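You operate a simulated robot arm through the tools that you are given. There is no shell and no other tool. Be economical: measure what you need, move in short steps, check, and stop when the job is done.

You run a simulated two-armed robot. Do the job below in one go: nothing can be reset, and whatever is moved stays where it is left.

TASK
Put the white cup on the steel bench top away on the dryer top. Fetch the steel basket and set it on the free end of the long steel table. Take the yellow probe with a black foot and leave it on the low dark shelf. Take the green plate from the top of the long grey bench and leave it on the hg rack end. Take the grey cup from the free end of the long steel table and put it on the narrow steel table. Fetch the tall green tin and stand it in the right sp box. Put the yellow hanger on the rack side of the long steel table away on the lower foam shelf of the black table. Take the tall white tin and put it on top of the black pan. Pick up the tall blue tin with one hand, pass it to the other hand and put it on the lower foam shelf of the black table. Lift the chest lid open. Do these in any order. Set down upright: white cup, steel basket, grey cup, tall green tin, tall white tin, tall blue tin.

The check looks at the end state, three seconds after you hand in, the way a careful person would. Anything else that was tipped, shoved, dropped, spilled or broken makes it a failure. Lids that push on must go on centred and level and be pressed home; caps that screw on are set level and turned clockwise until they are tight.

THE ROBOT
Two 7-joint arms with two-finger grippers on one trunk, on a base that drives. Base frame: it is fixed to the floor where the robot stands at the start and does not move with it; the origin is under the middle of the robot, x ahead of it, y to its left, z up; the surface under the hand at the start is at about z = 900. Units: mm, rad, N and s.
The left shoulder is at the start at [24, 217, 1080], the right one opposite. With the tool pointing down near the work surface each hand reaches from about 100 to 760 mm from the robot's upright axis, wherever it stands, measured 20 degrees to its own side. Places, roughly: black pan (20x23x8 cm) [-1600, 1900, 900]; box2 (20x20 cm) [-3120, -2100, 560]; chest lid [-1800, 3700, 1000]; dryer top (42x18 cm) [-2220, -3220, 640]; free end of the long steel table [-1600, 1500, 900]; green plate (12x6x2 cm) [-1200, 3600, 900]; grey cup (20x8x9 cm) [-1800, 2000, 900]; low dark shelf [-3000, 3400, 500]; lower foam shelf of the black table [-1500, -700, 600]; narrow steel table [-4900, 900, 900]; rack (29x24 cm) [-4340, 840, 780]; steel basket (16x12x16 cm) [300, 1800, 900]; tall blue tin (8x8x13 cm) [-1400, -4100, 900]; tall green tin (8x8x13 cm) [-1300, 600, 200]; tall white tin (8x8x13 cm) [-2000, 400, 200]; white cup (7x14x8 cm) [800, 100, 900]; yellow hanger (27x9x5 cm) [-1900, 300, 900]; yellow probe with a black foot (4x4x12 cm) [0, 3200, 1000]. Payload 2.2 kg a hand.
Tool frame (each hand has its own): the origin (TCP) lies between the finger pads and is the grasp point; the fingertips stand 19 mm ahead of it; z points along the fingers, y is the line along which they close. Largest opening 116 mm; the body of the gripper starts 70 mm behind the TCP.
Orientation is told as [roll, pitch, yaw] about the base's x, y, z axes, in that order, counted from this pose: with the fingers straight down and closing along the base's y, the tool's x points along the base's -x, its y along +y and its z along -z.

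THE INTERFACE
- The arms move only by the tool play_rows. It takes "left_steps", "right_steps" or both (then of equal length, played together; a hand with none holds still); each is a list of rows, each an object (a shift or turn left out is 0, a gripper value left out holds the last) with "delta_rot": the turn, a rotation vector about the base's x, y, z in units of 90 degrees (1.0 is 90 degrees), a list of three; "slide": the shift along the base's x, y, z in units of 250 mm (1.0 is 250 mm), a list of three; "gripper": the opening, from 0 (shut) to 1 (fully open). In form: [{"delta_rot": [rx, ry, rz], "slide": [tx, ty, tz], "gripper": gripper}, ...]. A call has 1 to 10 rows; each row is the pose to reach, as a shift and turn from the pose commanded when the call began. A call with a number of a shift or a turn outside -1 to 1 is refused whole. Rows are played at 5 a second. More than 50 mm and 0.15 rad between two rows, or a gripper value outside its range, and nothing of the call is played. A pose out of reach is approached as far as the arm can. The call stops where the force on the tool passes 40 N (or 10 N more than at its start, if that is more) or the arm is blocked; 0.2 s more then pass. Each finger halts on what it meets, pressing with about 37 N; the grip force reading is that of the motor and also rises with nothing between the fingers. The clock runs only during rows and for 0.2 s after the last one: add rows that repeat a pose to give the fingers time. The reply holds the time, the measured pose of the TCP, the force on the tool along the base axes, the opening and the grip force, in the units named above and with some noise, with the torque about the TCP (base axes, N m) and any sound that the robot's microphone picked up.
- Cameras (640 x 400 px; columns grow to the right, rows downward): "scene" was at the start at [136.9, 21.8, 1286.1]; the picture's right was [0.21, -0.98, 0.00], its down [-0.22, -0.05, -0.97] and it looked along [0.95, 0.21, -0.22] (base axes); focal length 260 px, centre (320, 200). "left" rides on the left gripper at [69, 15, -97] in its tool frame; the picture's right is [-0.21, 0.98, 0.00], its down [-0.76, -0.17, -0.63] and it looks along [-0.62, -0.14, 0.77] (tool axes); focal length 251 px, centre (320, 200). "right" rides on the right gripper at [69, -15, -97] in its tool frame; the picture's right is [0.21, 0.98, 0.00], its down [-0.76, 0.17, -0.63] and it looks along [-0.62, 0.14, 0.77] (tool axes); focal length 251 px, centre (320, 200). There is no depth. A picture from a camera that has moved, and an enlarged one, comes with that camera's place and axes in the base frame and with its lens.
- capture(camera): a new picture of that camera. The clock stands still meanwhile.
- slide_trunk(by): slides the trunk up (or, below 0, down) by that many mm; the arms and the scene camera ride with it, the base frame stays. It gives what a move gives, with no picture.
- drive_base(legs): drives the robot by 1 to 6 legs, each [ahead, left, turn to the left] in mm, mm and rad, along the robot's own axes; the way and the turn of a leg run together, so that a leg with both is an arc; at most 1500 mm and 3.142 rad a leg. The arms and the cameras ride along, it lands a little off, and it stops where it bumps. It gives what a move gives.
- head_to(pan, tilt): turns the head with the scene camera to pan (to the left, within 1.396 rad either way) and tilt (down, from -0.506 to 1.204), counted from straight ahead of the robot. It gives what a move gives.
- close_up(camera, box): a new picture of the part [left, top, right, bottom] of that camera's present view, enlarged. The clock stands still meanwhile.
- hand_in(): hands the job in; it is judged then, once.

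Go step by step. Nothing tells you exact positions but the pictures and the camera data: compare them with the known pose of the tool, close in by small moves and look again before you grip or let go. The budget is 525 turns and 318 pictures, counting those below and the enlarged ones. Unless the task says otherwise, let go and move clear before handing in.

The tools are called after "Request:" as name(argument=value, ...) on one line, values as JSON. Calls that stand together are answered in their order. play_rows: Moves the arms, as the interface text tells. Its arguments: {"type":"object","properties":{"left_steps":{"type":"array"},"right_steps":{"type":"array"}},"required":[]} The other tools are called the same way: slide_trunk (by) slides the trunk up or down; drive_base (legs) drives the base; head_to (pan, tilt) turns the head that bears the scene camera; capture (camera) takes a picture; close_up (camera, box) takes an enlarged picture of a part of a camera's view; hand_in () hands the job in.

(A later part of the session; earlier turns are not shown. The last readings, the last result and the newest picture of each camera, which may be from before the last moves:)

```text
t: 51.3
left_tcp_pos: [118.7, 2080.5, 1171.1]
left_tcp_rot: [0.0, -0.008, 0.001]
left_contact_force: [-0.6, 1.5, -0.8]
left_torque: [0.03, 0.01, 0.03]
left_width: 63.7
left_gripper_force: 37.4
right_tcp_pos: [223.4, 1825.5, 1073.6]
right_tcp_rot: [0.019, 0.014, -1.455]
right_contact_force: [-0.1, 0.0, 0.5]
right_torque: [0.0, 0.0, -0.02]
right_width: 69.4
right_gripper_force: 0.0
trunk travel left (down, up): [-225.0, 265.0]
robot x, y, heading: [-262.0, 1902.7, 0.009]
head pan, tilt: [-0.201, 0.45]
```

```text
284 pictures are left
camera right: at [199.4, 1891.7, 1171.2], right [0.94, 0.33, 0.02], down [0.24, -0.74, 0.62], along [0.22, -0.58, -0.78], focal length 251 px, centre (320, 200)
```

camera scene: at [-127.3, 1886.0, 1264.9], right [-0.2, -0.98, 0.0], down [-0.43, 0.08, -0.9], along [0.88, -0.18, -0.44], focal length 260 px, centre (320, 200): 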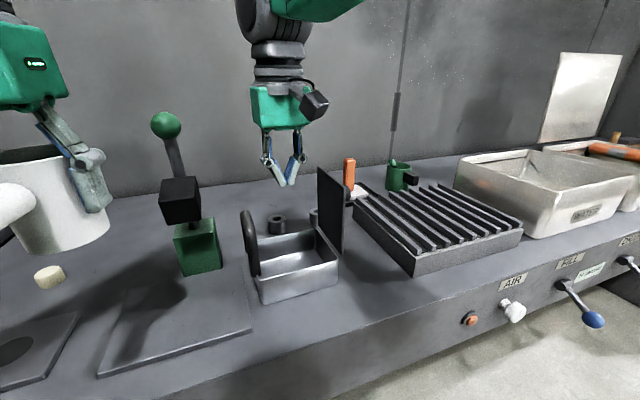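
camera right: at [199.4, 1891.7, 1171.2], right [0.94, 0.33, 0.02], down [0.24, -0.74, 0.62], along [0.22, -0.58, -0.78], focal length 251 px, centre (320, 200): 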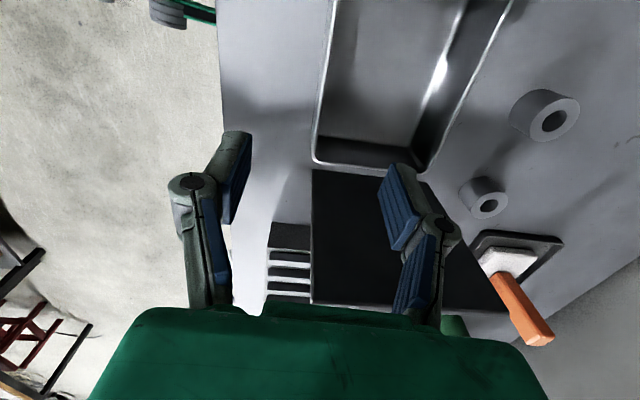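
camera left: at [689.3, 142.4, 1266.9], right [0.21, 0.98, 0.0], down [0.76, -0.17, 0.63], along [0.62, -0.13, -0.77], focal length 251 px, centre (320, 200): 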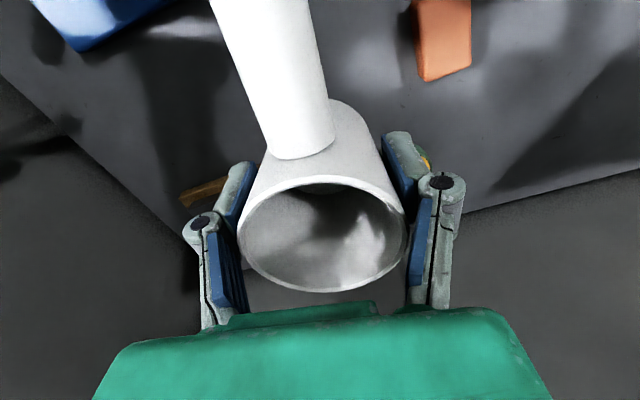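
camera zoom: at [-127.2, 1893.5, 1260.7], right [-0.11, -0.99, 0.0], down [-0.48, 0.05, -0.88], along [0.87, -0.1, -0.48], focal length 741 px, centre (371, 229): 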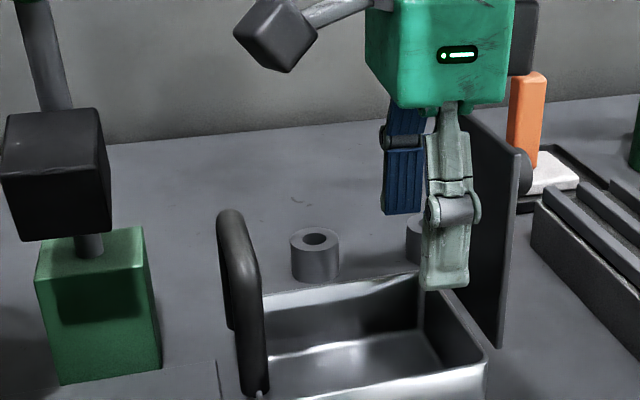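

The wall lies between the open fingers. I go down to pinch it.

Request:
play_rows(right_steps=[{"slide": [0.012, 0.008, -0.12]}, {"slide": [0.012, 0.008, -0.24]}, {"slide": [0.012, 0.008, -0.36]}, {"slide": [0.012, 0.008, -0.48]}, {"slide": [0.012, 0.008, -0.48]}])

Request:
close_up(camera="scene", box=[190, 120, 414, 260])

Request:
capture(camera="right")

```text
t: 52.5
left_tcp_pos: [119.4, 2081.5, 1172.1]
left_tcp_rot: [-0.002, -0.012, 0.002]
left_contact_force: [0.2, 0.5, -0.7]
left_torque: [0.02, -0.04, -0.02]
left_width: 63.7
left_gripper_force: 36.7
right_tcp_pos: [234.4, 1824.4, 963.6]
right_tcp_rot: [0.032, 0.036, -1.471]
right_contact_force: [-1.1, -0.3, 0.6]
right_torque: [-0.09, -0.05, 0.03]
right_width: 69.6
right_gripper_force: 0.0
trunk travel left (down, up): [-225.0, 265.0]
robot x, y, heading: [-263.0, 1900.5, 0.005]
head pan, tilt: [-0.201, 0.45]
```

```text
2.86 times, centred on (302, 190) of scene
camera zoom: at [-127.6, 1885.9, 1265.0], right [-0.2, -0.98, 0.0], down [-0.43, 0.08, -0.9], along [0.88, -0.18, -0.44], focal length 741 px, centre (371, 229)
```

zoom: 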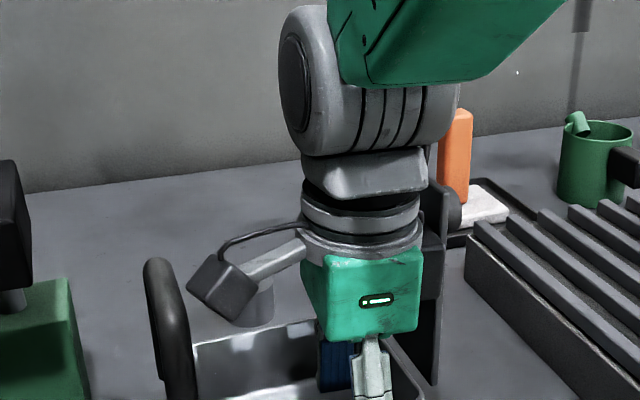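

```text
282 pictures are left
camera right: at [210.5, 1888.5, 1062.2], right [0.95, 0.31, 0.04], down [0.22, -0.76, 0.61], along [0.22, -0.57, -0.79], focal length 251 px, centre (320, 200)
```

right: 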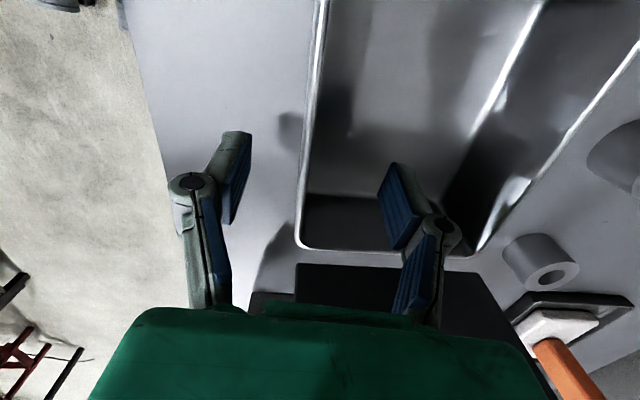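

The hand stands a little too high and 9 mm inward. I correct it and close on the wall.

Request:
play_rows(right_steps=[{"slide": [-0.032, 0.0, -0.02]}, {"slide": [-0.032, 0.0, -0.05]}, {"slide": [-0.032, 0.0, -0.05], "gripper": 0}, {"slide": [-0.032, 0.0, -0.05], "gripper": 0}, {"slide": [-0.032, 0.0, -0.05], "gripper": 0}, {"slide": [-0.032, 0.0, -0.05], "gripper": 0}, {"slide": [-0.032, 0.0, 0.0], "gripper": 0}, {"slide": [-0.032, 0.0, 0.05], "gripper": 0}, {"slide": [-0.032, 0.0, 0.1], "gripper": 0}, {"slide": [-0.032, 0.0, 0.1], "gripper": 0}])

Request:
capture(camera="scene")

Request:
capture(camera="right")

```text
t: 54.7
left_tcp_pos: [119.1, 2081.9, 1171.1]
left_tcp_rot: [-0.003, -0.007, 0.002]
left_contact_force: [0.4, -0.6, -0.9]
left_torque: [0.01, 0.02, 0.0]
left_width: 63.9
left_gripper_force: 36.8
right_tcp_pos: [223.6, 1820.8, 975.0]
right_tcp_rot: [0.004, 0.03, -1.475]
right_contact_force: [0.8, 0.1, -2.7]
right_torque: [-0.04, 0.12, -0.02]
right_width: 6.0
right_gripper_force: 33.6
trunk travel left (down, up): [-225.0, 265.0]
robot x, y, heading: [-259.9, 1901.7, 0.004]
head pan, tilt: [-0.201, 0.45]
```

```text
281 pictures are left
camera scene: at [-126.5, 1885.9, 1264.8], right [-0.2, -0.98, 0.0], down [-0.43, 0.08, -0.9], along [0.88, -0.18, -0.44], focal length 260 px, centre (320, 200)
```

scene: 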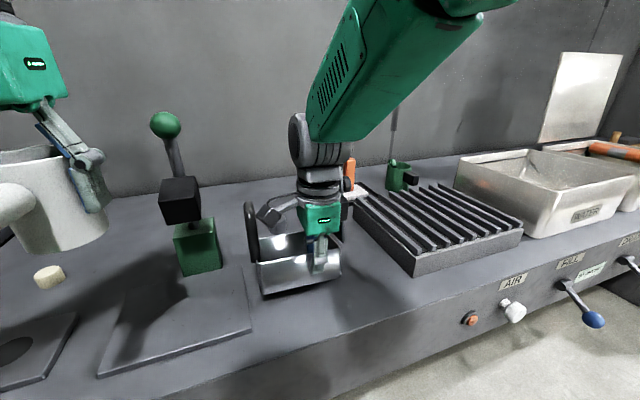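

```text
280 pictures are left
camera right: at [202.8, 1886.8, 1073.6], right [0.95, 0.31, 0.01], down [0.24, -0.76, 0.61], along [0.19, -0.58, -0.79], focal length 251 px, centre (320, 200)
```

right: 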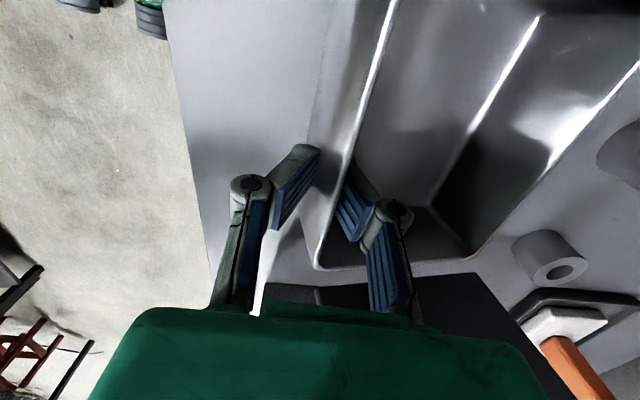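

Request:
close_up(camera="scene", box=[220, 170, 380, 310])

```text
2.86 times, centred on (300, 240) of scene
camera zoom: at [-126.5, 1885.9, 1264.8], right [-0.2, -0.98, 0.0], down [-0.43, 0.08, -0.9], along [0.88, -0.18, -0.44], focal length 741 px, centre (377, 86)
```

zoom: 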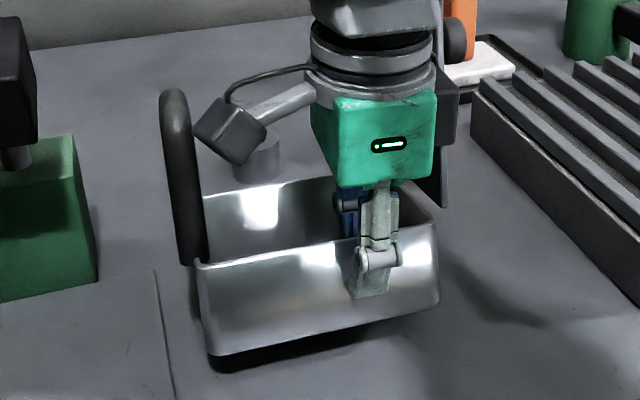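

It is lifted, leaning a little to the far side. I lift some more and look.

Request:
play_rows(right_steps=[{"slide": [0, 0, 0.06]}, {"slide": [0, 0, 0.14]}, {"slide": [0, 0, 0.24]}, {"slide": [0, 0, 0.34]}, {"slide": [0, 0, 0.44]}, {"slide": [0, 0, 0.44]}, {"slide": [0, 0, 0.44]}, {"slide": [0, 0, 0.44]}])

Request:
capture(camera="scene")

```text
t: 56.5
left_tcp_pos: [118.8, 2081.7, 1171.6]
left_tcp_rot: [-0.003, -0.009, 0.002]
left_contact_force: [0.2, 0.9, -0.8]
left_torque: [0.01, 0.02, 0.0]
left_width: 63.8
left_gripper_force: 37.3
right_tcp_pos: [218.6, 1828.2, 1078.7]
right_tcp_rot: [-0.003, 0.009, -1.451]
right_contact_force: [0.2, -0.5, -3.3]
right_torque: [-0.09, 0.21, -0.02]
right_width: 5.8
right_gripper_force: 33.9
trunk travel left (down, up): [-225.0, 265.0]
robot x, y, heading: [-263.8, 1899.7, 0.001]
head pan, tilt: [-0.201, 0.45]
```

```text
278 pictures are left
camera scene: at [-124.8, 1890.2, 1275.6], right [-0.15, -0.99, 0.0], down [-0.33, 0.05, -0.94], along [0.93, -0.14, -0.33], focal length 260 px, centre (320, 200)
```

scene: 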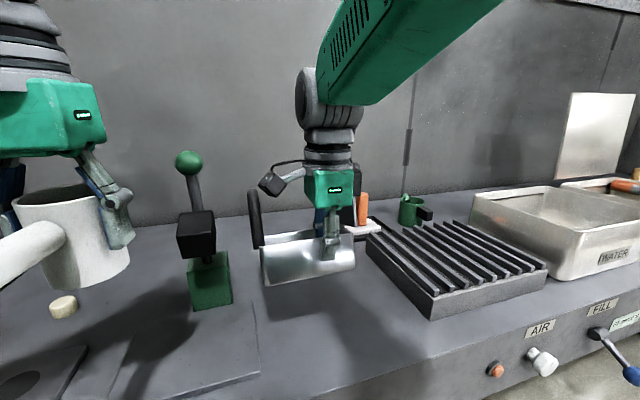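

The basket is held. I back off, turn round to face the long steel table and look at its free end.

Request:
drive_base(legs=[[-350, 0, 0], [0, 0, 1.571], [0, 0, 1.571]])

Request:
head_to(pan=0.1, tilt=0.35)

Request:
capture(camera="scene")

```text
t: 66.4
left_tcp_pos: [-991.9, 1716.5, 1171.7]
left_tcp_rot: [0.0, -0.008, -3.127]
left_contact_force: [-0.3, 1.1, -0.7]
left_torque: [0.02, -0.01, 0.02]
left_width: 63.6
left_gripper_force: 36.5
right_tcp_pos: [-1092.6, 1969.1, 1078.6]
right_tcp_rot: [0.003, 0.007, 1.701]
right_contact_force: [0.5, 0.0, -3.8]
right_torque: [0.13, -0.19, 0.06]
right_width: 5.9
right_gripper_force: 33.9
trunk travel left (down, up): [-225.0, 265.0]
robot x, y, heading: [-612.0, 1903.1, -3.124]
head pan, tilt: [-0.201, 0.45]
```

```text
t: 67.2
left_tcp_pos: [-989.0, 1717.3, 1172.7]
left_tcp_rot: [0.001, -0.01, -3.129]
left_contact_force: [1.2, -0.8, -1.3]
left_torque: [0.01, -0.01, -0.01]
left_width: 64.1
left_gripper_force: 36.6
right_tcp_pos: [-1091.2, 1969.8, 1081.8]
right_tcp_rot: [0.004, 0.006, 1.702]
right_contact_force: [0.5, -0.2, -2.7]
right_torque: [0.07, -0.2, 0.01]
right_width: 6.1
right_gripper_force: 34.0
trunk travel left (down, up): [-225.0, 265.0]
robot x, y, heading: [-611.2, 1901.2, -3.128]
head pan, tilt: [0.099, 0.351]
```

```text
277 pictures are left
camera scene: at [-743.7, 1889.0, 1274.0], right [-0.11, 0.99, 0.0], down [0.34, 0.04, -0.94], along [-0.93, -0.11, -0.35], focal length 260 px, centre (320, 200)
```

scene: 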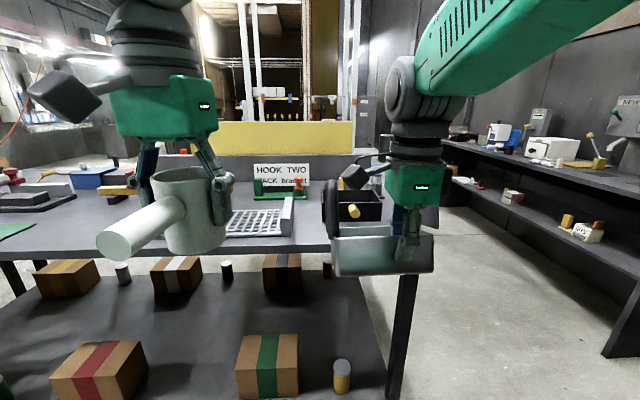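

The free end with the grey tray, the sign and a black pan is ahead. I shift left and look with a view past my hands.

Request:
drive_base(legs=[[50, 450, 0]])

Request:
head_to(pan=-0.35, tilt=0.4)

Request:
capture(camera="scene")

Request:
head_to(pan=0.15, tilt=0.4)

Request:
capture(camera="scene")

```text
t: 70.0
left_tcp_pos: [-1030.5, 1272.7, 1173.8]
left_tcp_rot: [0.008, -0.01, -3.125]
left_contact_force: [0.7, 0.8, -0.5]
left_torque: [-0.06, 0.0, 0.03]
left_width: 63.7
left_gripper_force: 37.0
right_tcp_pos: [-1134.0, 1525.6, 1080.1]
right_tcp_rot: [0.003, 0.016, 1.701]
right_contact_force: [-0.6, 0.1, -2.8]
right_torque: [0.05, -0.2, -0.01]
right_width: 6.2
right_gripper_force: 33.7
trunk travel left (down, up): [-225.0, 265.0]
robot x, y, heading: [-654.4, 1446.1, -3.125]
head pan, tilt: [0.099, 0.351]
```

```text
t: 70.9
left_tcp_pos: [-1027.4, 1274.7, 1174.7]
left_tcp_rot: [0.01, -0.014, -3.126]
left_contact_force: [0.1, -0.3, -0.8]
left_torque: [-0.03, -0.02, -0.01]
left_width: 63.7
left_gripper_force: 36.6
right_tcp_pos: [-1131.6, 1529.2, 1083.6]
right_tcp_rot: [0.007, 0.019, 1.698]
right_contact_force: [0.2, 0.4, -3.3]
right_torque: [0.09, -0.18, 0.02]
right_width: 6.0
right_gripper_force: 33.6
trunk travel left (down, up): [-225.0, 265.0]
robot x, y, heading: [-654.6, 1452.7, -3.126]
head pan, tilt: [-0.351, 0.4]
```

```text
276 pictures are left
camera scene: at [-785.8, 1467.7, 1271.3], right [0.16, 0.99, 0.0], down [0.37, -0.06, -0.93], along [-0.92, 0.15, -0.37], focal length 260 px, centre (320, 200)
```

scene: 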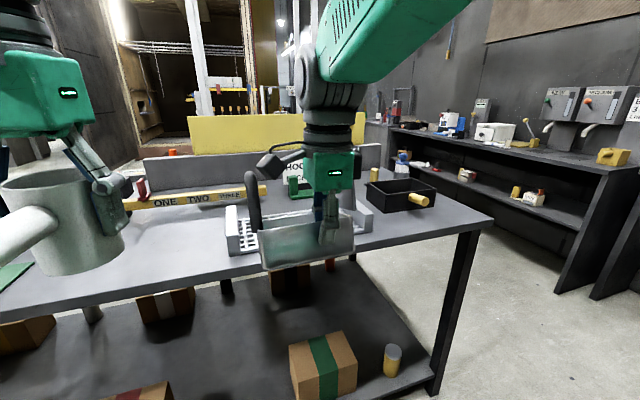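

```text
t: 71.8
left_tcp_pos: [-1027.3, 1274.9, 1174.1]
left_tcp_rot: [0.01, -0.013, -3.126]
left_contact_force: [0.7, 0.3, -0.8]
left_torque: [-0.02, 0.01, -0.02]
left_width: 63.6
left_gripper_force: 36.4
right_tcp_pos: [-1131.5, 1525.9, 1080.6]
right_tcp_rot: [0.007, 0.014, 1.7]
right_contact_force: [0.0, -0.2, -2.4]
right_torque: [0.1, -0.21, 0.0]
right_width: 6.1
right_gripper_force: 34.0
trunk travel left (down, up): [-225.0, 265.0]
robot x, y, heading: [-655.9, 1451.2, -3.128]
head pan, tilt: [0.15, 0.4]
```

```text
275 pictures are left
camera scene: at [-785.7, 1436.9, 1269.5], right [-0.17, 0.99, 0.0], down [0.39, 0.06, -0.92], along [-0.91, -0.15, -0.39], focal length 260 px, centre (320, 200)
```

scene: 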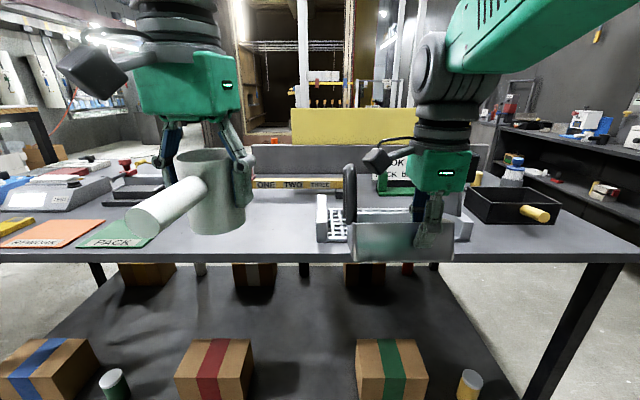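

Request:
close_up(camera="scene", box=[240, 140, 600, 275])

Request:
capture(camera="left")

Request:
capture(camera="right")

```text
1.78 times, centred on (420, 208) of scene
camera zoom: at [-785.7, 1436.9, 1269.5], right [-0.17, 0.99, 0.0], down [0.39, 0.06, -0.92], along [-0.91, -0.15, -0.39], focal length 461 px, centre (142, 187)
```

zoom: 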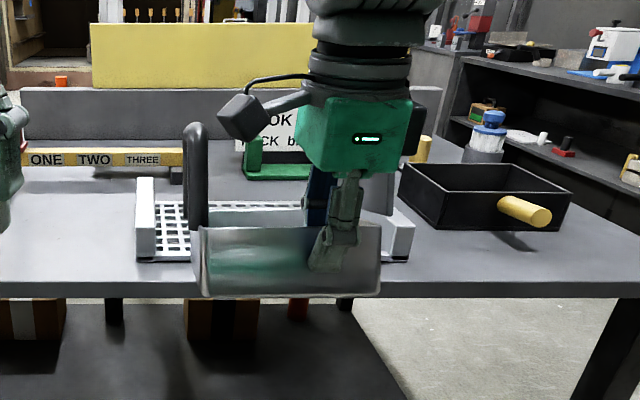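

```text
273 pictures are left
camera left: at [-957.5, 1261.0, 1270.2], right [-0.2, -0.98, 0.01], down [-0.75, 0.16, 0.64], along [-0.63, 0.12, -0.77], focal length 251 px, centre (320, 200)
```

left: 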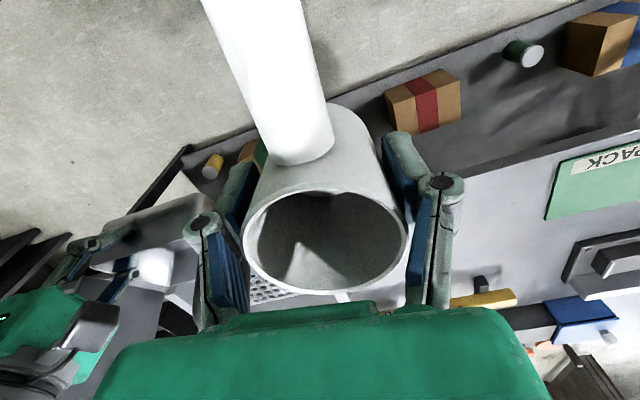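

```text
272 pictures are left
camera right: at [-1106.0, 1461.8, 1179.1], right [-0.94, -0.34, 0.01], down [-0.26, 0.74, 0.62], along [-0.22, 0.58, -0.78], focal length 251 px, centre (320, 200)
```

right: 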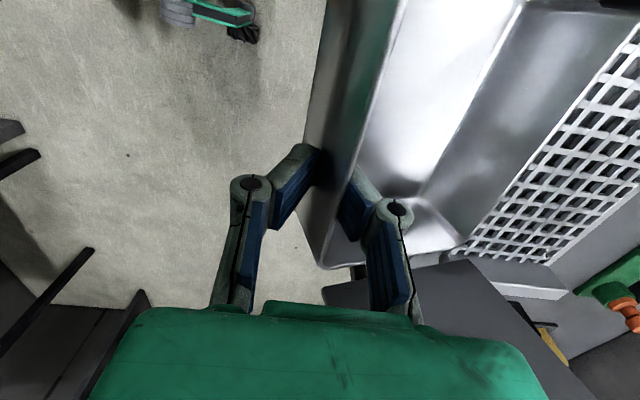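

The free space is between the green PACK mat and the grid tray, about [-1470, 1200]. I drive there.

Request:
drive_base(legs=[[0, 290, -0.015], [240, 0, 0]])

Request:
head_to(pan=-0.1, tilt=0.65)

Request:
capture(camera="scene")

```text
t: 75.2
left_tcp_pos: [-1266.6, 967.1, 1174.1]
left_tcp_rot: [-0.008, -0.017, -3.14]
left_contact_force: [-0.2, -0.5, -2.0]
left_torque: [0.05, 0.0, -0.04]
left_width: 63.9
left_gripper_force: 37.2
right_tcp_pos: [-1366.0, 1219.8, 1081.9]
right_tcp_rot: [0.002, -0.004, 1.691]
right_contact_force: [-0.2, -0.9, -2.5]
right_torque: [0.12, -0.17, 0.03]
right_width: 6.3
right_gripper_force: 33.7
trunk travel left (down, up): [-225.0, 265.0]
robot x, y, heading: [-889.8, 1155.7, -3.14]
head pan, tilt: [0.15, 0.4]
```

```text
t: 75.9
left_tcp_pos: [-1264.9, 966.9, 1174.2]
left_tcp_rot: [-0.005, -0.017, -3.137]
left_contact_force: [-0.6, -1.1, -0.7]
left_torque: [0.13, -0.02, 0.01]
left_width: 63.8
left_gripper_force: 37.7
right_tcp_pos: [-1364.8, 1220.3, 1083.1]
right_tcp_rot: [0.005, -0.003, 1.695]
right_contact_force: [0.3, -1.4, -3.3]
right_torque: [0.22, -0.19, 0.03]
right_width: 5.9
right_gripper_force: 33.7
trunk travel left (down, up): [-225.0, 265.0]
robot x, y, heading: [-892.2, 1151.1, -3.142]
head pan, tilt: [-0.099, 0.649]
```

```text
271 pictures are left
camera scene: at [-1016.7, 1138.7, 1246.9], right [0.09, 1.0, 0.02], down [0.6, -0.04, -0.8], along [-0.79, 0.09, -0.61], focal length 260 px, centre (320, 200)
```

scene: 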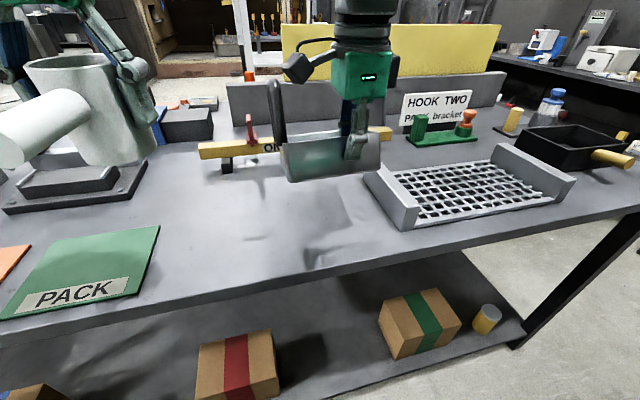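

There is free table under the basket. I move it a bit further in and lower it.

Request:
play_rows(right_steps=[{"slide": [-0.12, -0.02, 0]}, {"slide": [-0.24, -0.04, 0]}, {"slide": [-0.24, -0.04, -0.12]}, {"slide": [-0.24, -0.04, -0.24]}, {"slide": [-0.24, -0.04, -0.34]}, {"slide": [-0.24, -0.04, -0.4]}, {"slide": [-0.24, -0.04, -0.44]}, {"slide": [-0.24, -0.04, -0.47]}, {"slide": [-0.24, -0.04, -0.47]}])

Request:
close_up(camera="scene", box=[220, 40, 444, 180])

```text
t: 78.1
left_tcp_pos: [-1262.3, 1005.2, 1176.6]
left_tcp_rot: [0.022, -0.012, 3.143]
left_contact_force: [0.7, 0.4, -1.5]
left_torque: [-0.08, 0.02, 0.02]
left_width: 64.0
left_gripper_force: 37.1
right_tcp_pos: [-1432.1, 1259.9, 990.6]
right_tcp_rot: [0.043, 0.079, 1.652]
right_contact_force: [0.4, 0.6, -3.7]
right_torque: [0.03, -0.16, -0.04]
right_width: 5.9
right_gripper_force: 33.5
trunk travel left (down, up): [-225.0, 265.0]
robot x, y, heading: [-891.3, 1158.7, -3.139]
head pan, tilt: [-0.099, 0.649]
stopped in row 9 (right hand): the arm was blocked; the commanded pose is now the measured one
```

```text
2.86 times, centred on (332, 110) of scene
camera zoom: at [-1016.9, 1177.1, 1246.8], right [0.1, 1.0, -0.01], down [0.6, -0.07, -0.79], along [-0.79, 0.07, -0.61], focal length 741 px, centre (286, 457)
```

zoom: 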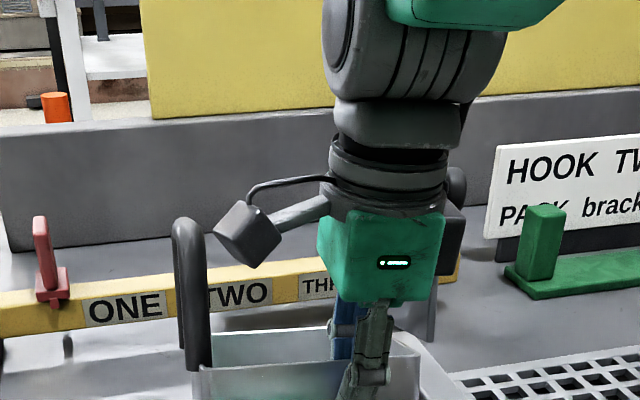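

The right arm is at its joint limit in this pose and the body leans. I raise the hand a little to relieve it and use the trunk to lower instead.

Request:
play_rows(right_steps=[{"slide": [0, -0.04, 0.06]}, {"slide": [0, -0.08, 0.12]}, {"slide": [0, -0.12, 0.2]}, {"slide": [0.05, -0.14, 0.28]}, {"slide": [0.05, -0.14, 0.28]}])

Request:
capture(camera="scene")

```text
t: 79.3
left_tcp_pos: [-1263.2, 987.7, 1174.0]
left_tcp_rot: [0.009, -0.013, -3.139]
left_contact_force: [0.3, -1.0, -1.2]
left_torque: [0.1, 0.02, -0.02]
left_width: 63.5
left_gripper_force: 36.8
right_tcp_pos: [-1422.0, 1212.6, 1065.3]
right_tcp_rot: [0.045, 0.088, 1.644]
right_contact_force: [0.1, -0.4, -3.2]
right_torque: [0.11, -0.25, 0.02]
right_width: 5.9
right_gripper_force: 33.7
trunk travel left (down, up): [-225.0, 265.0]
robot x, y, heading: [-890.9, 1157.3, -3.135]
head pan, tilt: [-0.099, 0.649]
```

```text
269 pictures are left
camera scene: at [-1017.3, 1157.1, 1246.9], right [0.1, 1.0, 0.01], down [0.61, -0.05, -0.79], along [-0.79, 0.08, -0.61], focal length 260 px, centre (320, 200)
```

scene: 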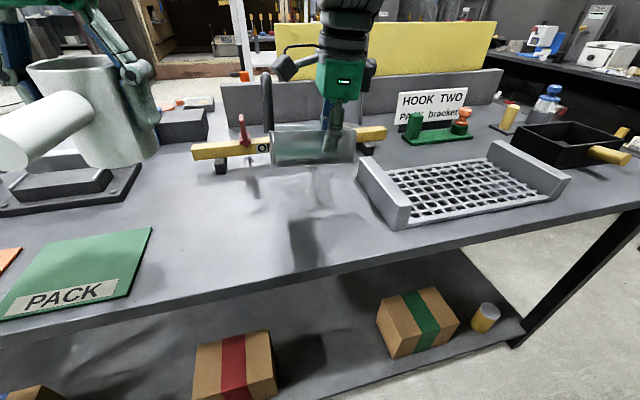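

Request:
play_rows(right_steps=[{"delta_rot": [0.058, -0.024, 0.03], "slide": [0, 0, 0.02]}, {"delta_rot": [0.058, -0.024, 0.03], "slide": [0, 0, 0.02]}])

Request:
slide_trunk(by=-90)

Request:
close_up(camera="scene", box=[180, 40, 404, 180])

```text
t: 79.9
left_tcp_pos: [-1263.9, 999.0, 1175.9]
left_tcp_rot: [0.017, -0.012, -3.144]
left_contact_force: [1.0, 0.7, -0.7]
left_torque: [-0.04, 0.0, 0.0]
left_width: 63.9
left_gripper_force: 36.8
right_tcp_pos: [-1422.4, 1224.7, 1083.9]
right_tcp_rot: [0.019, 0.025, 1.688]
right_contact_force: [-0.6, -0.3, -2.7]
right_torque: [0.1, -0.17, 0.03]
right_width: 5.5
right_gripper_force: 33.8
trunk travel left (down, up): [-225.0, 265.0]
robot x, y, heading: [-892.6, 1155.4, -3.135]
head pan, tilt: [-0.099, 0.649]
```

```text
t: 81.2
left_tcp_pos: [-1260.9, 993.0, 1086.1]
left_tcp_rot: [0.015, -0.014, -3.14]
left_contact_force: [0.0, -0.3, -0.3]
left_torque: [0.0, 0.03, 0.01]
left_width: 63.8
left_gripper_force: 37.1
right_tcp_pos: [-1422.4, 1222.5, 990.6]
right_tcp_rot: [0.011, 0.023, 1.681]
right_contact_force: [-0.7, 0.5, -2.9]
right_torque: [0.1, -0.16, 0.01]
right_width: 6.1
right_gripper_force: 33.5
trunk travel left (down, up): [-135.0, 355.0]
robot x, y, heading: [-891.1, 1155.3, -3.139]
head pan, tilt: [-0.099, 0.649]
```

```text
2.86 times, centred on (292, 110) of scene
camera zoom: at [-1016.5, 1163.1, 1157.1], right [0.1, 1.0, 0.0], down [0.6, -0.06, -0.79], along [-0.79, 0.08, -0.61], focal length 741 px, centre (400, 457)
```

zoom: 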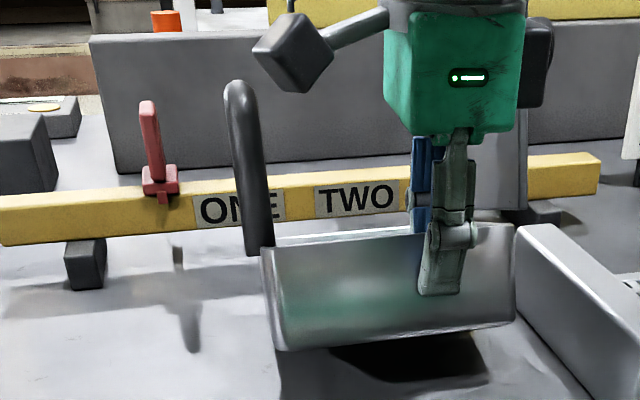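

Request:
slide_trunk(by=-28)

Request:
close_up(camera="scene", box=[180, 20, 404, 160])

```text
t: 81.9
left_tcp_pos: [-1262.1, 995.2, 1057.6]
left_tcp_rot: [0.014, -0.014, -3.14]
left_contact_force: [0.3, -1.0, -1.1]
left_torque: [0.02, 0.04, -0.03]
left_width: 63.9
left_gripper_force: 36.6
right_tcp_pos: [-1424.2, 1225.2, 962.0]
right_tcp_rot: [0.011, 0.025, 1.682]
right_contact_force: [-0.5, 0.3, -2.6]
right_torque: [-0.04, -0.08, -0.01]
right_width: 6.1
right_gripper_force: 33.1
trunk travel left (down, up): [-107.0, 383.0]
robot x, y, heading: [-888.6, 1155.5, -3.14]
head pan, tilt: [-0.099, 0.649]
```

```text
2.86 times, centred on (292, 90) of scene
camera zoom: at [-1016.3, 1164.6, 1129.0], right [0.1, 1.0, 0.0], down [0.6, -0.06, -0.79], along [-0.79, 0.08, -0.61], focal length 741 px, centre (400, 514)
```

zoom: 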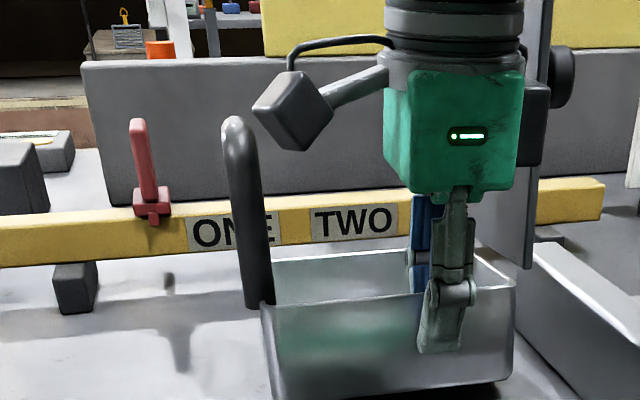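

Request:
slide_trunk(by=-9)

Request:
close_up(camera="scene", box=[200, 20, 424, 200])

```text
t: 82.5
left_tcp_pos: [-1262.3, 995.0, 1048.4]
left_tcp_rot: [0.014, -0.015, -3.144]
left_contact_force: [-0.2, -0.8, -0.9]
left_torque: [0.01, 0.04, -0.01]
left_width: 63.6
left_gripper_force: 36.3
right_tcp_pos: [-1425.2, 1224.6, 951.6]
right_tcp_rot: [0.009, 0.024, 1.68]
right_contact_force: [-0.4, -1.1, -1.8]
right_torque: [-0.02, -0.05, 0.0]
right_width: 6.0
right_gripper_force: 32.7
trunk travel left (down, up): [-98.0, 392.0]
robot x, y, heading: [-889.9, 1160.0, -3.139]
head pan, tilt: [-0.099, 0.649]
```

```text
2.22 times, centred on (312, 110) of scene
camera zoom: at [-1016.2, 1164.8, 1119.9], right [0.1, 1.0, 0.0], down [0.6, -0.06, -0.79], along [-0.79, 0.08, -0.61], focal length 577 px, centre (338, 400)
```

zoom: 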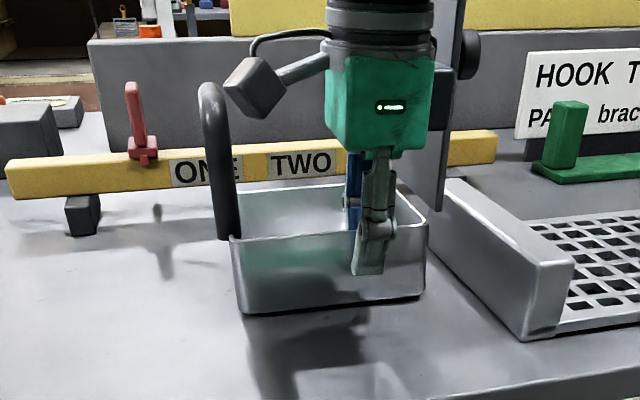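

Request:
slide_trunk(by=-6)

Request:
play_rows(right_steps=[{"gripper": 0.15}, {"gripper": 0.3}, {"gripper": 0.5}, {"slide": [0, 0, 0.1]}, {"slide": [0, 0, 0.25]}, {"slide": [0, 0, 0.42]}, {"slide": [0, 0, 0.58]}])

Request:
capture(camera="scene")

```text
t: 83.0
left_tcp_pos: [-1260.6, 994.5, 1044.1]
left_tcp_rot: [0.015, -0.017, -3.142]
left_contact_force: [-0.5, 0.0, -0.5]
left_torque: [-0.01, 0.02, 0.0]
left_width: 63.9
left_gripper_force: 37.1
right_tcp_pos: [-1423.0, 1225.5, 947.0]
right_tcp_rot: [0.013, 0.027, 1.68]
right_contact_force: [0.3, 1.1, 9.7]
right_torque: [-0.49, -0.01, 0.09]
right_width: 6.1
right_gripper_force: 33.1
trunk travel left (down, up): [-92.0, 398.0]
robot x, y, heading: [-886.7, 1160.8, -3.144]
head pan, tilt: [-0.099, 0.649]
```

```text
t: 84.6
left_tcp_pos: [-1260.8, 994.7, 1044.2]
left_tcp_rot: [0.013, -0.015, -3.141]
left_contact_force: [0.1, 0.2, -0.8]
left_torque: [0.03, 0.0, 0.01]
left_width: 63.7
left_gripper_force: 37.5
right_tcp_pos: [-1415.1, 1213.4, 1086.0]
right_tcp_rot: [0.011, -0.003, 1.706]
right_contact_force: [0.1, -0.3, 1.0]
right_torque: [-0.01, 0.0, 0.0]
right_width: 58.2
right_gripper_force: 0.0
trunk travel left (down, up): [-92.0, 398.0]
robot x, y, heading: [-891.3, 1157.1, -3.143]
head pan, tilt: [-0.099, 0.649]
```

```text
265 pictures are left
camera scene: at [-1015.2, 1164.6, 1114.1], right [0.1, 1.0, 0.0], down [0.6, -0.06, -0.8], along [-0.79, 0.08, -0.61], focal length 260 px, centre (320, 200)
```

scene: 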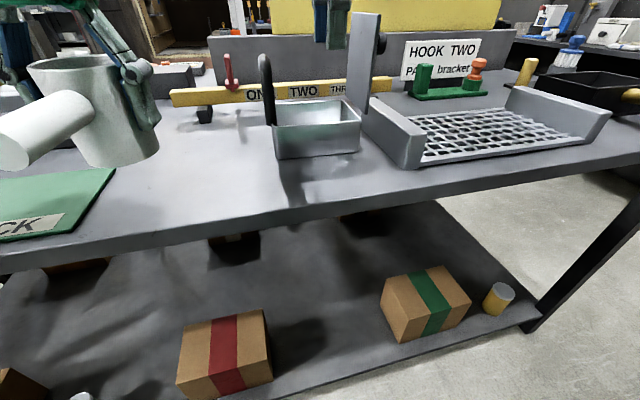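

The basket stands level on the table. I raise, back off, and turn the right hand to neutral on the way to the green tin on the lower shelf.

Request:
slide_trunk(by=92)

Request:
drive_base(legs=[[-300, 0, 0]])

Request:
play_rows(right_steps=[{"slide": [0.05, 0.03, 0], "delta_rot": [0, 0, 0.09]}, {"slide": [0.1, 0.06, 0], "delta_rot": [0, 0, 0.18]}, {"slide": [0.15, 0.09, 0], "delta_rot": [0, 0, 0.27]}, {"slide": [0.2, 0.12, 0], "delta_rot": [0, 0, 0.36]}, {"slide": [0.25, 0.15, 0], "delta_rot": [0, 0, 0.45]}, {"slide": [0.3, 0.18, 0], "delta_rot": [0, 0, 0.54]}, {"slide": [0.35, 0.21, 0], "delta_rot": [0, 0, 0.63]}, {"slide": [0.4, 0.24, 0], "delta_rot": [0, 0, 0.72]}, {"slide": [0.4, 0.27, 0], "delta_rot": [0, 0, 0.81]}, {"slide": [0.4, 0.3, 0], "delta_rot": [0, 0, 0.9]}])

```text
t: 85.9
left_tcp_pos: [-1261.7, 994.6, 1134.9]
left_tcp_rot: [0.014, -0.014, -3.14]
left_contact_force: [-0.2, 0.5, -1.1]
left_torque: [-0.02, 0.06, -0.02]
left_width: 63.7
left_gripper_force: 36.3
right_tcp_pos: [-1419.2, 1217.8, 1173.9]
right_tcp_rot: [0.002, -0.005, 1.697]
right_contact_force: [-0.3, 0.4, -0.4]
right_torque: [-0.02, 0.01, -0.03]
right_width: 58.3
right_gripper_force: 0.0
trunk travel left (down, up): [-184.0, 306.0]
robot x, y, heading: [-891.2, 1159.8, -3.14]
head pan, tilt: [-0.099, 0.649]
```

```text
t: 88.0
left_tcp_pos: [-960.6, 995.3, 1134.9]
left_tcp_rot: [0.013, -0.013, -3.14]
left_contact_force: [0.2, 0.5, -0.3]
left_torque: [0.01, 0.0, 0.0]
left_width: 63.5
left_gripper_force: 37.0
right_tcp_pos: [-1118.3, 1220.0, 1170.9]
right_tcp_rot: [-0.004, -0.005, 1.698]
right_contact_force: [0.1, 0.7, -0.4]
right_torque: [0.03, -0.02, 0.01]
right_width: 57.9
right_gripper_force: 0.1
trunk travel left (down, up): [-184.0, 306.0]
robot x, y, heading: [-589.7, 1158.5, -3.137]
head pan, tilt: [-0.099, 0.649]
```

```text
t: 90.2
left_tcp_pos: [-958.6, 997.3, 1133.7]
left_tcp_rot: [0.015, -0.012, -3.14]
left_contact_force: [-0.7, -0.4, -1.4]
left_torque: [0.0, -0.01, 0.01]
left_width: 63.6
left_gripper_force: 37.1
right_tcp_pos: [-1015.4, 1297.7, 1173.4]
right_tcp_rot: [0.0, -0.003, 3.111]
right_contact_force: [0.7, 0.3, 0.1]
right_torque: [-0.02, -0.01, 0.01]
right_width: 58.1
right_gripper_force: 0.1
trunk travel left (down, up): [-184.0, 306.0]
robot x, y, heading: [-591.2, 1159.5, -3.136]
head pan, tilt: [-0.099, 0.649]
```

Now I drive along the aisle to face the green tin.

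Request:
drive_base(legs=[[0, 740, 0]])

Request:
head_to(pan=-0.1, tilt=0.75)

Request:
capture(camera="scene")

```text
t: 94.2
left_tcp_pos: [-958.2, 262.6, 1134.3]
left_tcp_rot: [0.018, -0.011, 3.14]
left_contact_force: [0.6, 0.9, -2.2]
left_torque: [-0.02, 0.0, 0.01]
left_width: 63.8
left_gripper_force: 37.1
right_tcp_pos: [-1015.5, 562.8, 1172.2]
right_tcp_rot: [0.001, -0.004, 3.107]
right_contact_force: [0.0, 0.0, -0.2]
right_torque: [-0.02, -0.02, -0.01]
right_width: 58.0
right_gripper_force: 0.1
trunk travel left (down, up): [-184.0, 306.0]
robot x, y, heading: [-591.4, 417.5, 3.145]
head pan, tilt: [-0.099, 0.649]
```

```text
t: 94.8
left_tcp_pos: [-957.5, 263.6, 1133.9]
left_tcp_rot: [0.02, -0.005, 3.142]
left_contact_force: [0.2, 0.1, -1.4]
left_torque: [0.01, -0.01, 0.02]
left_width: 63.6
left_gripper_force: 37.1
right_tcp_pos: [-1012.7, 564.7, 1173.3]
right_tcp_rot: [0.004, -0.005, 3.107]
right_contact_force: [0.2, 0.3, 0.0]
right_torque: [0.01, 0.03, -0.01]
right_width: 57.9
right_gripper_force: 0.1
trunk travel left (down, up): [-184.0, 306.0]
robot x, y, heading: [-586.1, 423.3, 3.143]
head pan, tilt: [-0.099, 0.75]
```

```text
264 pictures are left
camera scene: at [-710.1, 433.8, 1197.5], right [0.1, 0.99, 0.0], down [0.68, -0.07, -0.73], along [-0.73, 0.07, -0.68], focal length 260 px, centre (320, 200)
```

scene: 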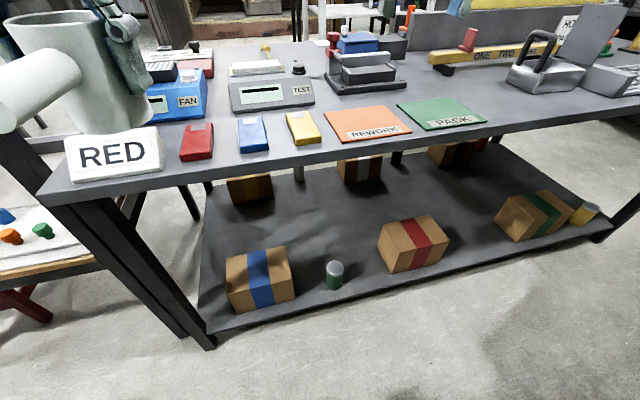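

The green tin stands at about [-1255, 545] on the lower shelf (z 200), between two boxes. I tilt the right hand 45 degrees, tuck the left hand back and lower everything outside the table edge.

Request:
play_rows(right_steps=[{"slide": [0.02, -0.02, -0.1], "delta_rot": [0, 0.08, 0], "gripper": 1}, {"slide": [0.04, -0.04, -0.2], "delta_rot": [0, 0.16, 0]}, {"slide": [0.06, -0.06, -0.3], "delta_rot": [0, 0.24, 0]}, {"slide": [0.08, -0.08, -0.4], "delta_rot": [0, 0.32, 0]}, {"slide": [0.1, -0.08, -0.5], "delta_rot": [0, 0.4, 0]}, {"slide": [0.12, -0.08, -0.6], "delta_rot": [0, 0.46, 0]}, {"slide": [0.12, -0.08, -0.7], "delta_rot": [0, 0.5, 0]}, {"slide": [0.12, -0.08, -0.8], "delta_rot": [0, 0.5, 0]}, {"slide": [0.12, -0.08, -0.9], "delta_rot": [0, 0.5, 0]}, {"slide": [0.12, -0.08, -1], "delta_rot": [0, 0.5, 0]}], left_steps=[{"slide": [0.05, 0, 0.05]}, {"slide": [0.1, 0, 0.1]}, {"slide": [0.15, 0, 0.15]}, {"slide": [0.2, 0, 0.2]}, {"slide": [0.25, 0, 0.25]}, {"slide": [0.3, 0, 0.3]}, {"slide": [0.35, 0, 0.35]}, {"slide": [0.35, 0, 0.4]}, {"slide": [0.35, 0, 0.4]}, {"slide": [0.35, 0, 0.4]}])

Request:
slide_trunk(by=-180)

Request:
play_rows(right_steps=[{"slide": [0, 0, -0.2]}, {"slide": [0, 0, -0.4]}, {"slide": [0, 0, -0.6]}, {"slide": [0, 0, -0.8]}, {"slide": [0, 0, -1]}])

```text
t: 97.0
left_tcp_pos: [-870.0, 258.0, 1233.8]
left_tcp_rot: [0.013, -0.011, 3.14]
left_contact_force: [-0.9, 0.1, -0.4]
left_torque: [0.0, -0.01, 0.01]
left_width: 63.7
left_gripper_force: 36.8
right_tcp_pos: [-983.0, 538.7, 923.6]
right_tcp_rot: [0.035, -0.788, 3.093]
right_contact_force: [0.0, -0.3, -0.5]
right_torque: [0.01, 0.0, 0.01]
right_width: 116.0
right_gripper_force: 0.1
trunk travel left (down, up): [-184.0, 306.0]
robot x, y, heading: [-585.8, 421.3, 3.148]
head pan, tilt: [-0.099, 0.75]
```

```text
t: 99.0
left_tcp_pos: [-868.6, 259.4, 1053.8]
left_tcp_rot: [0.015, -0.012, 3.139]
left_contact_force: [-0.9, 0.7, -0.9]
left_torque: [0.04, -0.03, -0.02]
left_width: 63.8
left_gripper_force: 37.2
right_tcp_pos: [-981.6, 537.8, 744.7]
right_tcp_rot: [0.032, -0.789, 3.096]
right_contact_force: [-0.2, -0.3, -0.5]
right_torque: [-0.03, 0.0, -0.03]
right_width: 116.1
right_gripper_force: 0.0
trunk travel left (down, up): [-4.0, 486.0]
robot x, y, heading: [-585.4, 420.9, 3.142]
head pan, tilt: [-0.099, 0.75]
```

```text
t: 100.2
left_tcp_pos: [-869.1, 259.7, 1054.7]
left_tcp_rot: [0.015, -0.011, 3.139]
left_contact_force: [0.3, -0.1, -1.0]
left_torque: [-0.01, -0.02, 0.02]
left_width: 63.8
left_gripper_force: 37.1
right_tcp_pos: [-982.4, 538.6, 491.8]
right_tcp_rot: [0.034, -0.789, 3.094]
right_contact_force: [0.1, 0.0, 0.0]
right_torque: [0.01, -0.03, 0.01]
right_width: 115.9
right_gripper_force: 0.1
trunk travel left (down, up): [-4.0, 486.0]
robot x, y, heading: [-589.0, 421.3, 3.143]
head pan, tilt: [-0.099, 0.75]
```

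Request:
play_rows(right_steps=[{"slide": [-0.05, 0, -0.15]}, {"slide": [-0.1, 0, -0.3]}, {"slide": [-0.15, 0, -0.45]}, {"slide": [-0.3, 0, -0.56]}, {"slide": [-0.45, 0, -0.56]}, {"slide": [-0.45, 0, -0.56]}])

Request:
capture(camera="right")

Request:
capture(camera="scene")

```text
t: 101.6
left_tcp_pos: [-867.7, 258.3, 1053.4]
left_tcp_rot: [0.014, -0.011, 3.138]
left_contact_force: [0.0, 0.0, -1.6]
left_torque: [0.0, 0.0, 0.0]
left_width: 63.7
left_gripper_force: 36.7
right_tcp_pos: [-1096.1, 536.5, 355.3]
right_tcp_rot: [0.033, -0.789, 3.093]
right_contact_force: [0.9, 0.6, 0.0]
right_torque: [0.01, -0.02, 0.01]
right_width: 115.7
right_gripper_force: 0.0
trunk travel left (down, up): [-4.0, 486.0]
robot x, y, heading: [-586.2, 419.7, 3.142]
head pan, tilt: [-0.099, 0.75]
```

```text
263 pictures are left
camera right: at [-976.8, 551.9, 373.3], right [0.13, -0.98, -0.13], down [-0.09, -0.14, 0.99], along [-0.99, -0.11, -0.1], focal length 251 px, centre (320, 200)
```

right: 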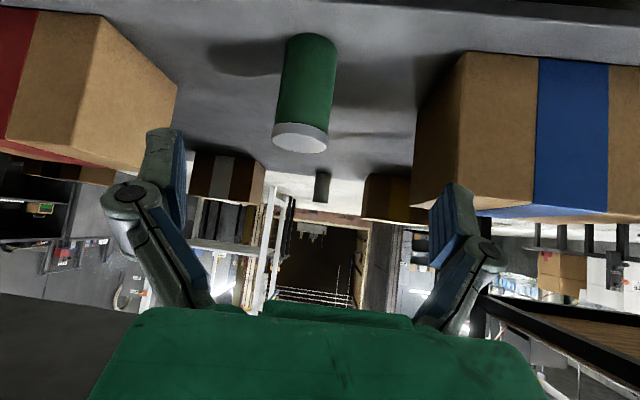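

```text
262 pictures are left
camera scene: at [-710.2, 428.0, 1017.4], right [0.1, 0.99, 0.0], down [0.68, -0.07, -0.73], along [-0.73, 0.07, -0.68], focal length 260 px, centre (320, 200)
```

scene: 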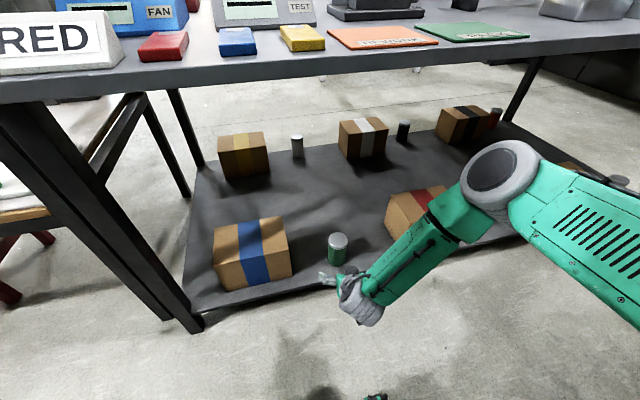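

The tin is a bit deeper and lower than assumed: about [-1298, 552], top at z 265. I drive 80 mm closer and then lower the hand to it.

Request:
drive_base(legs=[[80, 0, 0]])

Request:
play_rows(right_steps=[{"slide": [0, 0.03, -0.15]}, {"slide": [0, 0.06, -0.3]}, {"slide": [0, 0.066, -0.44]}, {"slide": [-0.12, 0.066, -0.46]}, {"slide": [-0.2, 0.066, -0.46]}, {"slide": [-0.2, 0.066, -0.46]}])

Request:
capture(camera="right")

Request:
close_up(camera="scene", box=[220, 180, 444, 320])

```text
t: 102.7
left_tcp_pos: [-950.8, 258.1, 1053.7]
left_tcp_rot: [0.014, -0.01, 3.141]
left_contact_force: [-0.6, 0.4, -1.4]
left_torque: [0.01, -0.03, -0.03]
left_width: 63.5
left_gripper_force: 37.4
right_tcp_pos: [-1175.7, 537.8, 353.5]
right_tcp_rot: [0.033, -0.788, 3.095]
right_contact_force: [-1.0, 0.7, 0.5]
right_torque: [0.0, 0.02, -0.01]
right_width: 116.1
right_gripper_force: 0.1
trunk travel left (down, up): [-4.0, 486.0]
robot x, y, heading: [-669.4, 418.8, 3.14]
head pan, tilt: [-0.099, 0.75]
```

```text
t: 104.1
left_tcp_pos: [-946.4, 257.8, 1053.8]
left_tcp_rot: [0.014, -0.014, 3.14]
left_contact_force: [0.8, 0.6, -0.3]
left_torque: [-0.03, 0.01, 0.0]
left_width: 63.7
left_gripper_force: 37.1
right_tcp_pos: [-1224.5, 555.3, 241.2]
right_tcp_rot: [0.035, -0.791, 3.093]
right_contact_force: [0.1, -0.3, -0.6]
right_torque: [0.02, -0.03, 0.01]
right_width: 116.0
right_gripper_force: 0.0
trunk travel left (down, up): [-4.0, 486.0]
robot x, y, heading: [-672.2, 419.8, 3.143]
head pan, tilt: [-0.099, 0.75]
```

```text
261 pictures are left
camera right: at [-1105.9, 568.5, 259.4], right [0.13, -0.98, -0.13], down [-0.09, -0.14, 0.99], along [-0.99, -0.11, -0.1], focal length 251 px, centre (320, 200)
```

right: 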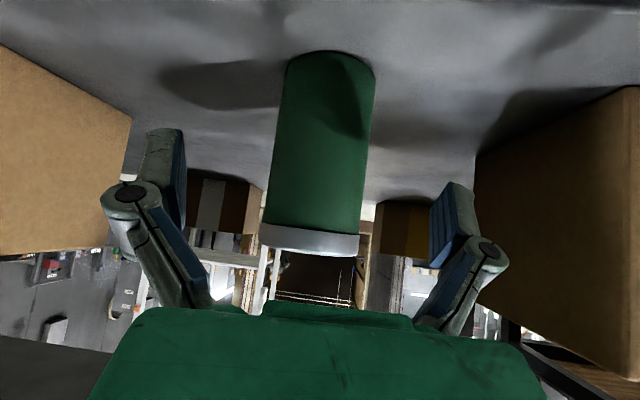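

```text
2.86 times, centred on (332, 250) of scene
camera zoom: at [-789.9, 427.8, 1017.4], right [0.1, 0.99, 0.0], down [0.68, -0.07, -0.73], along [-0.73, 0.07, -0.68], focal length 741 px, centre (286, 57)
```

zoom: 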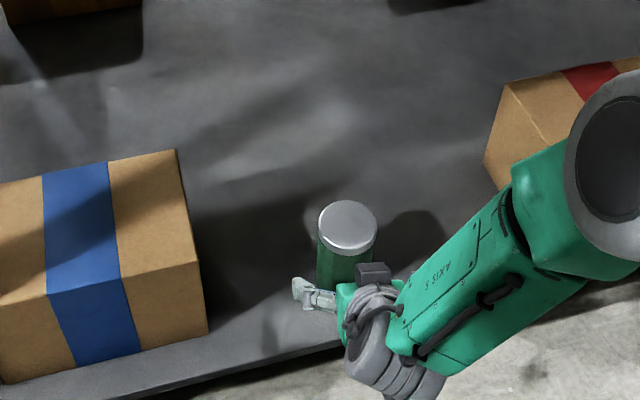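

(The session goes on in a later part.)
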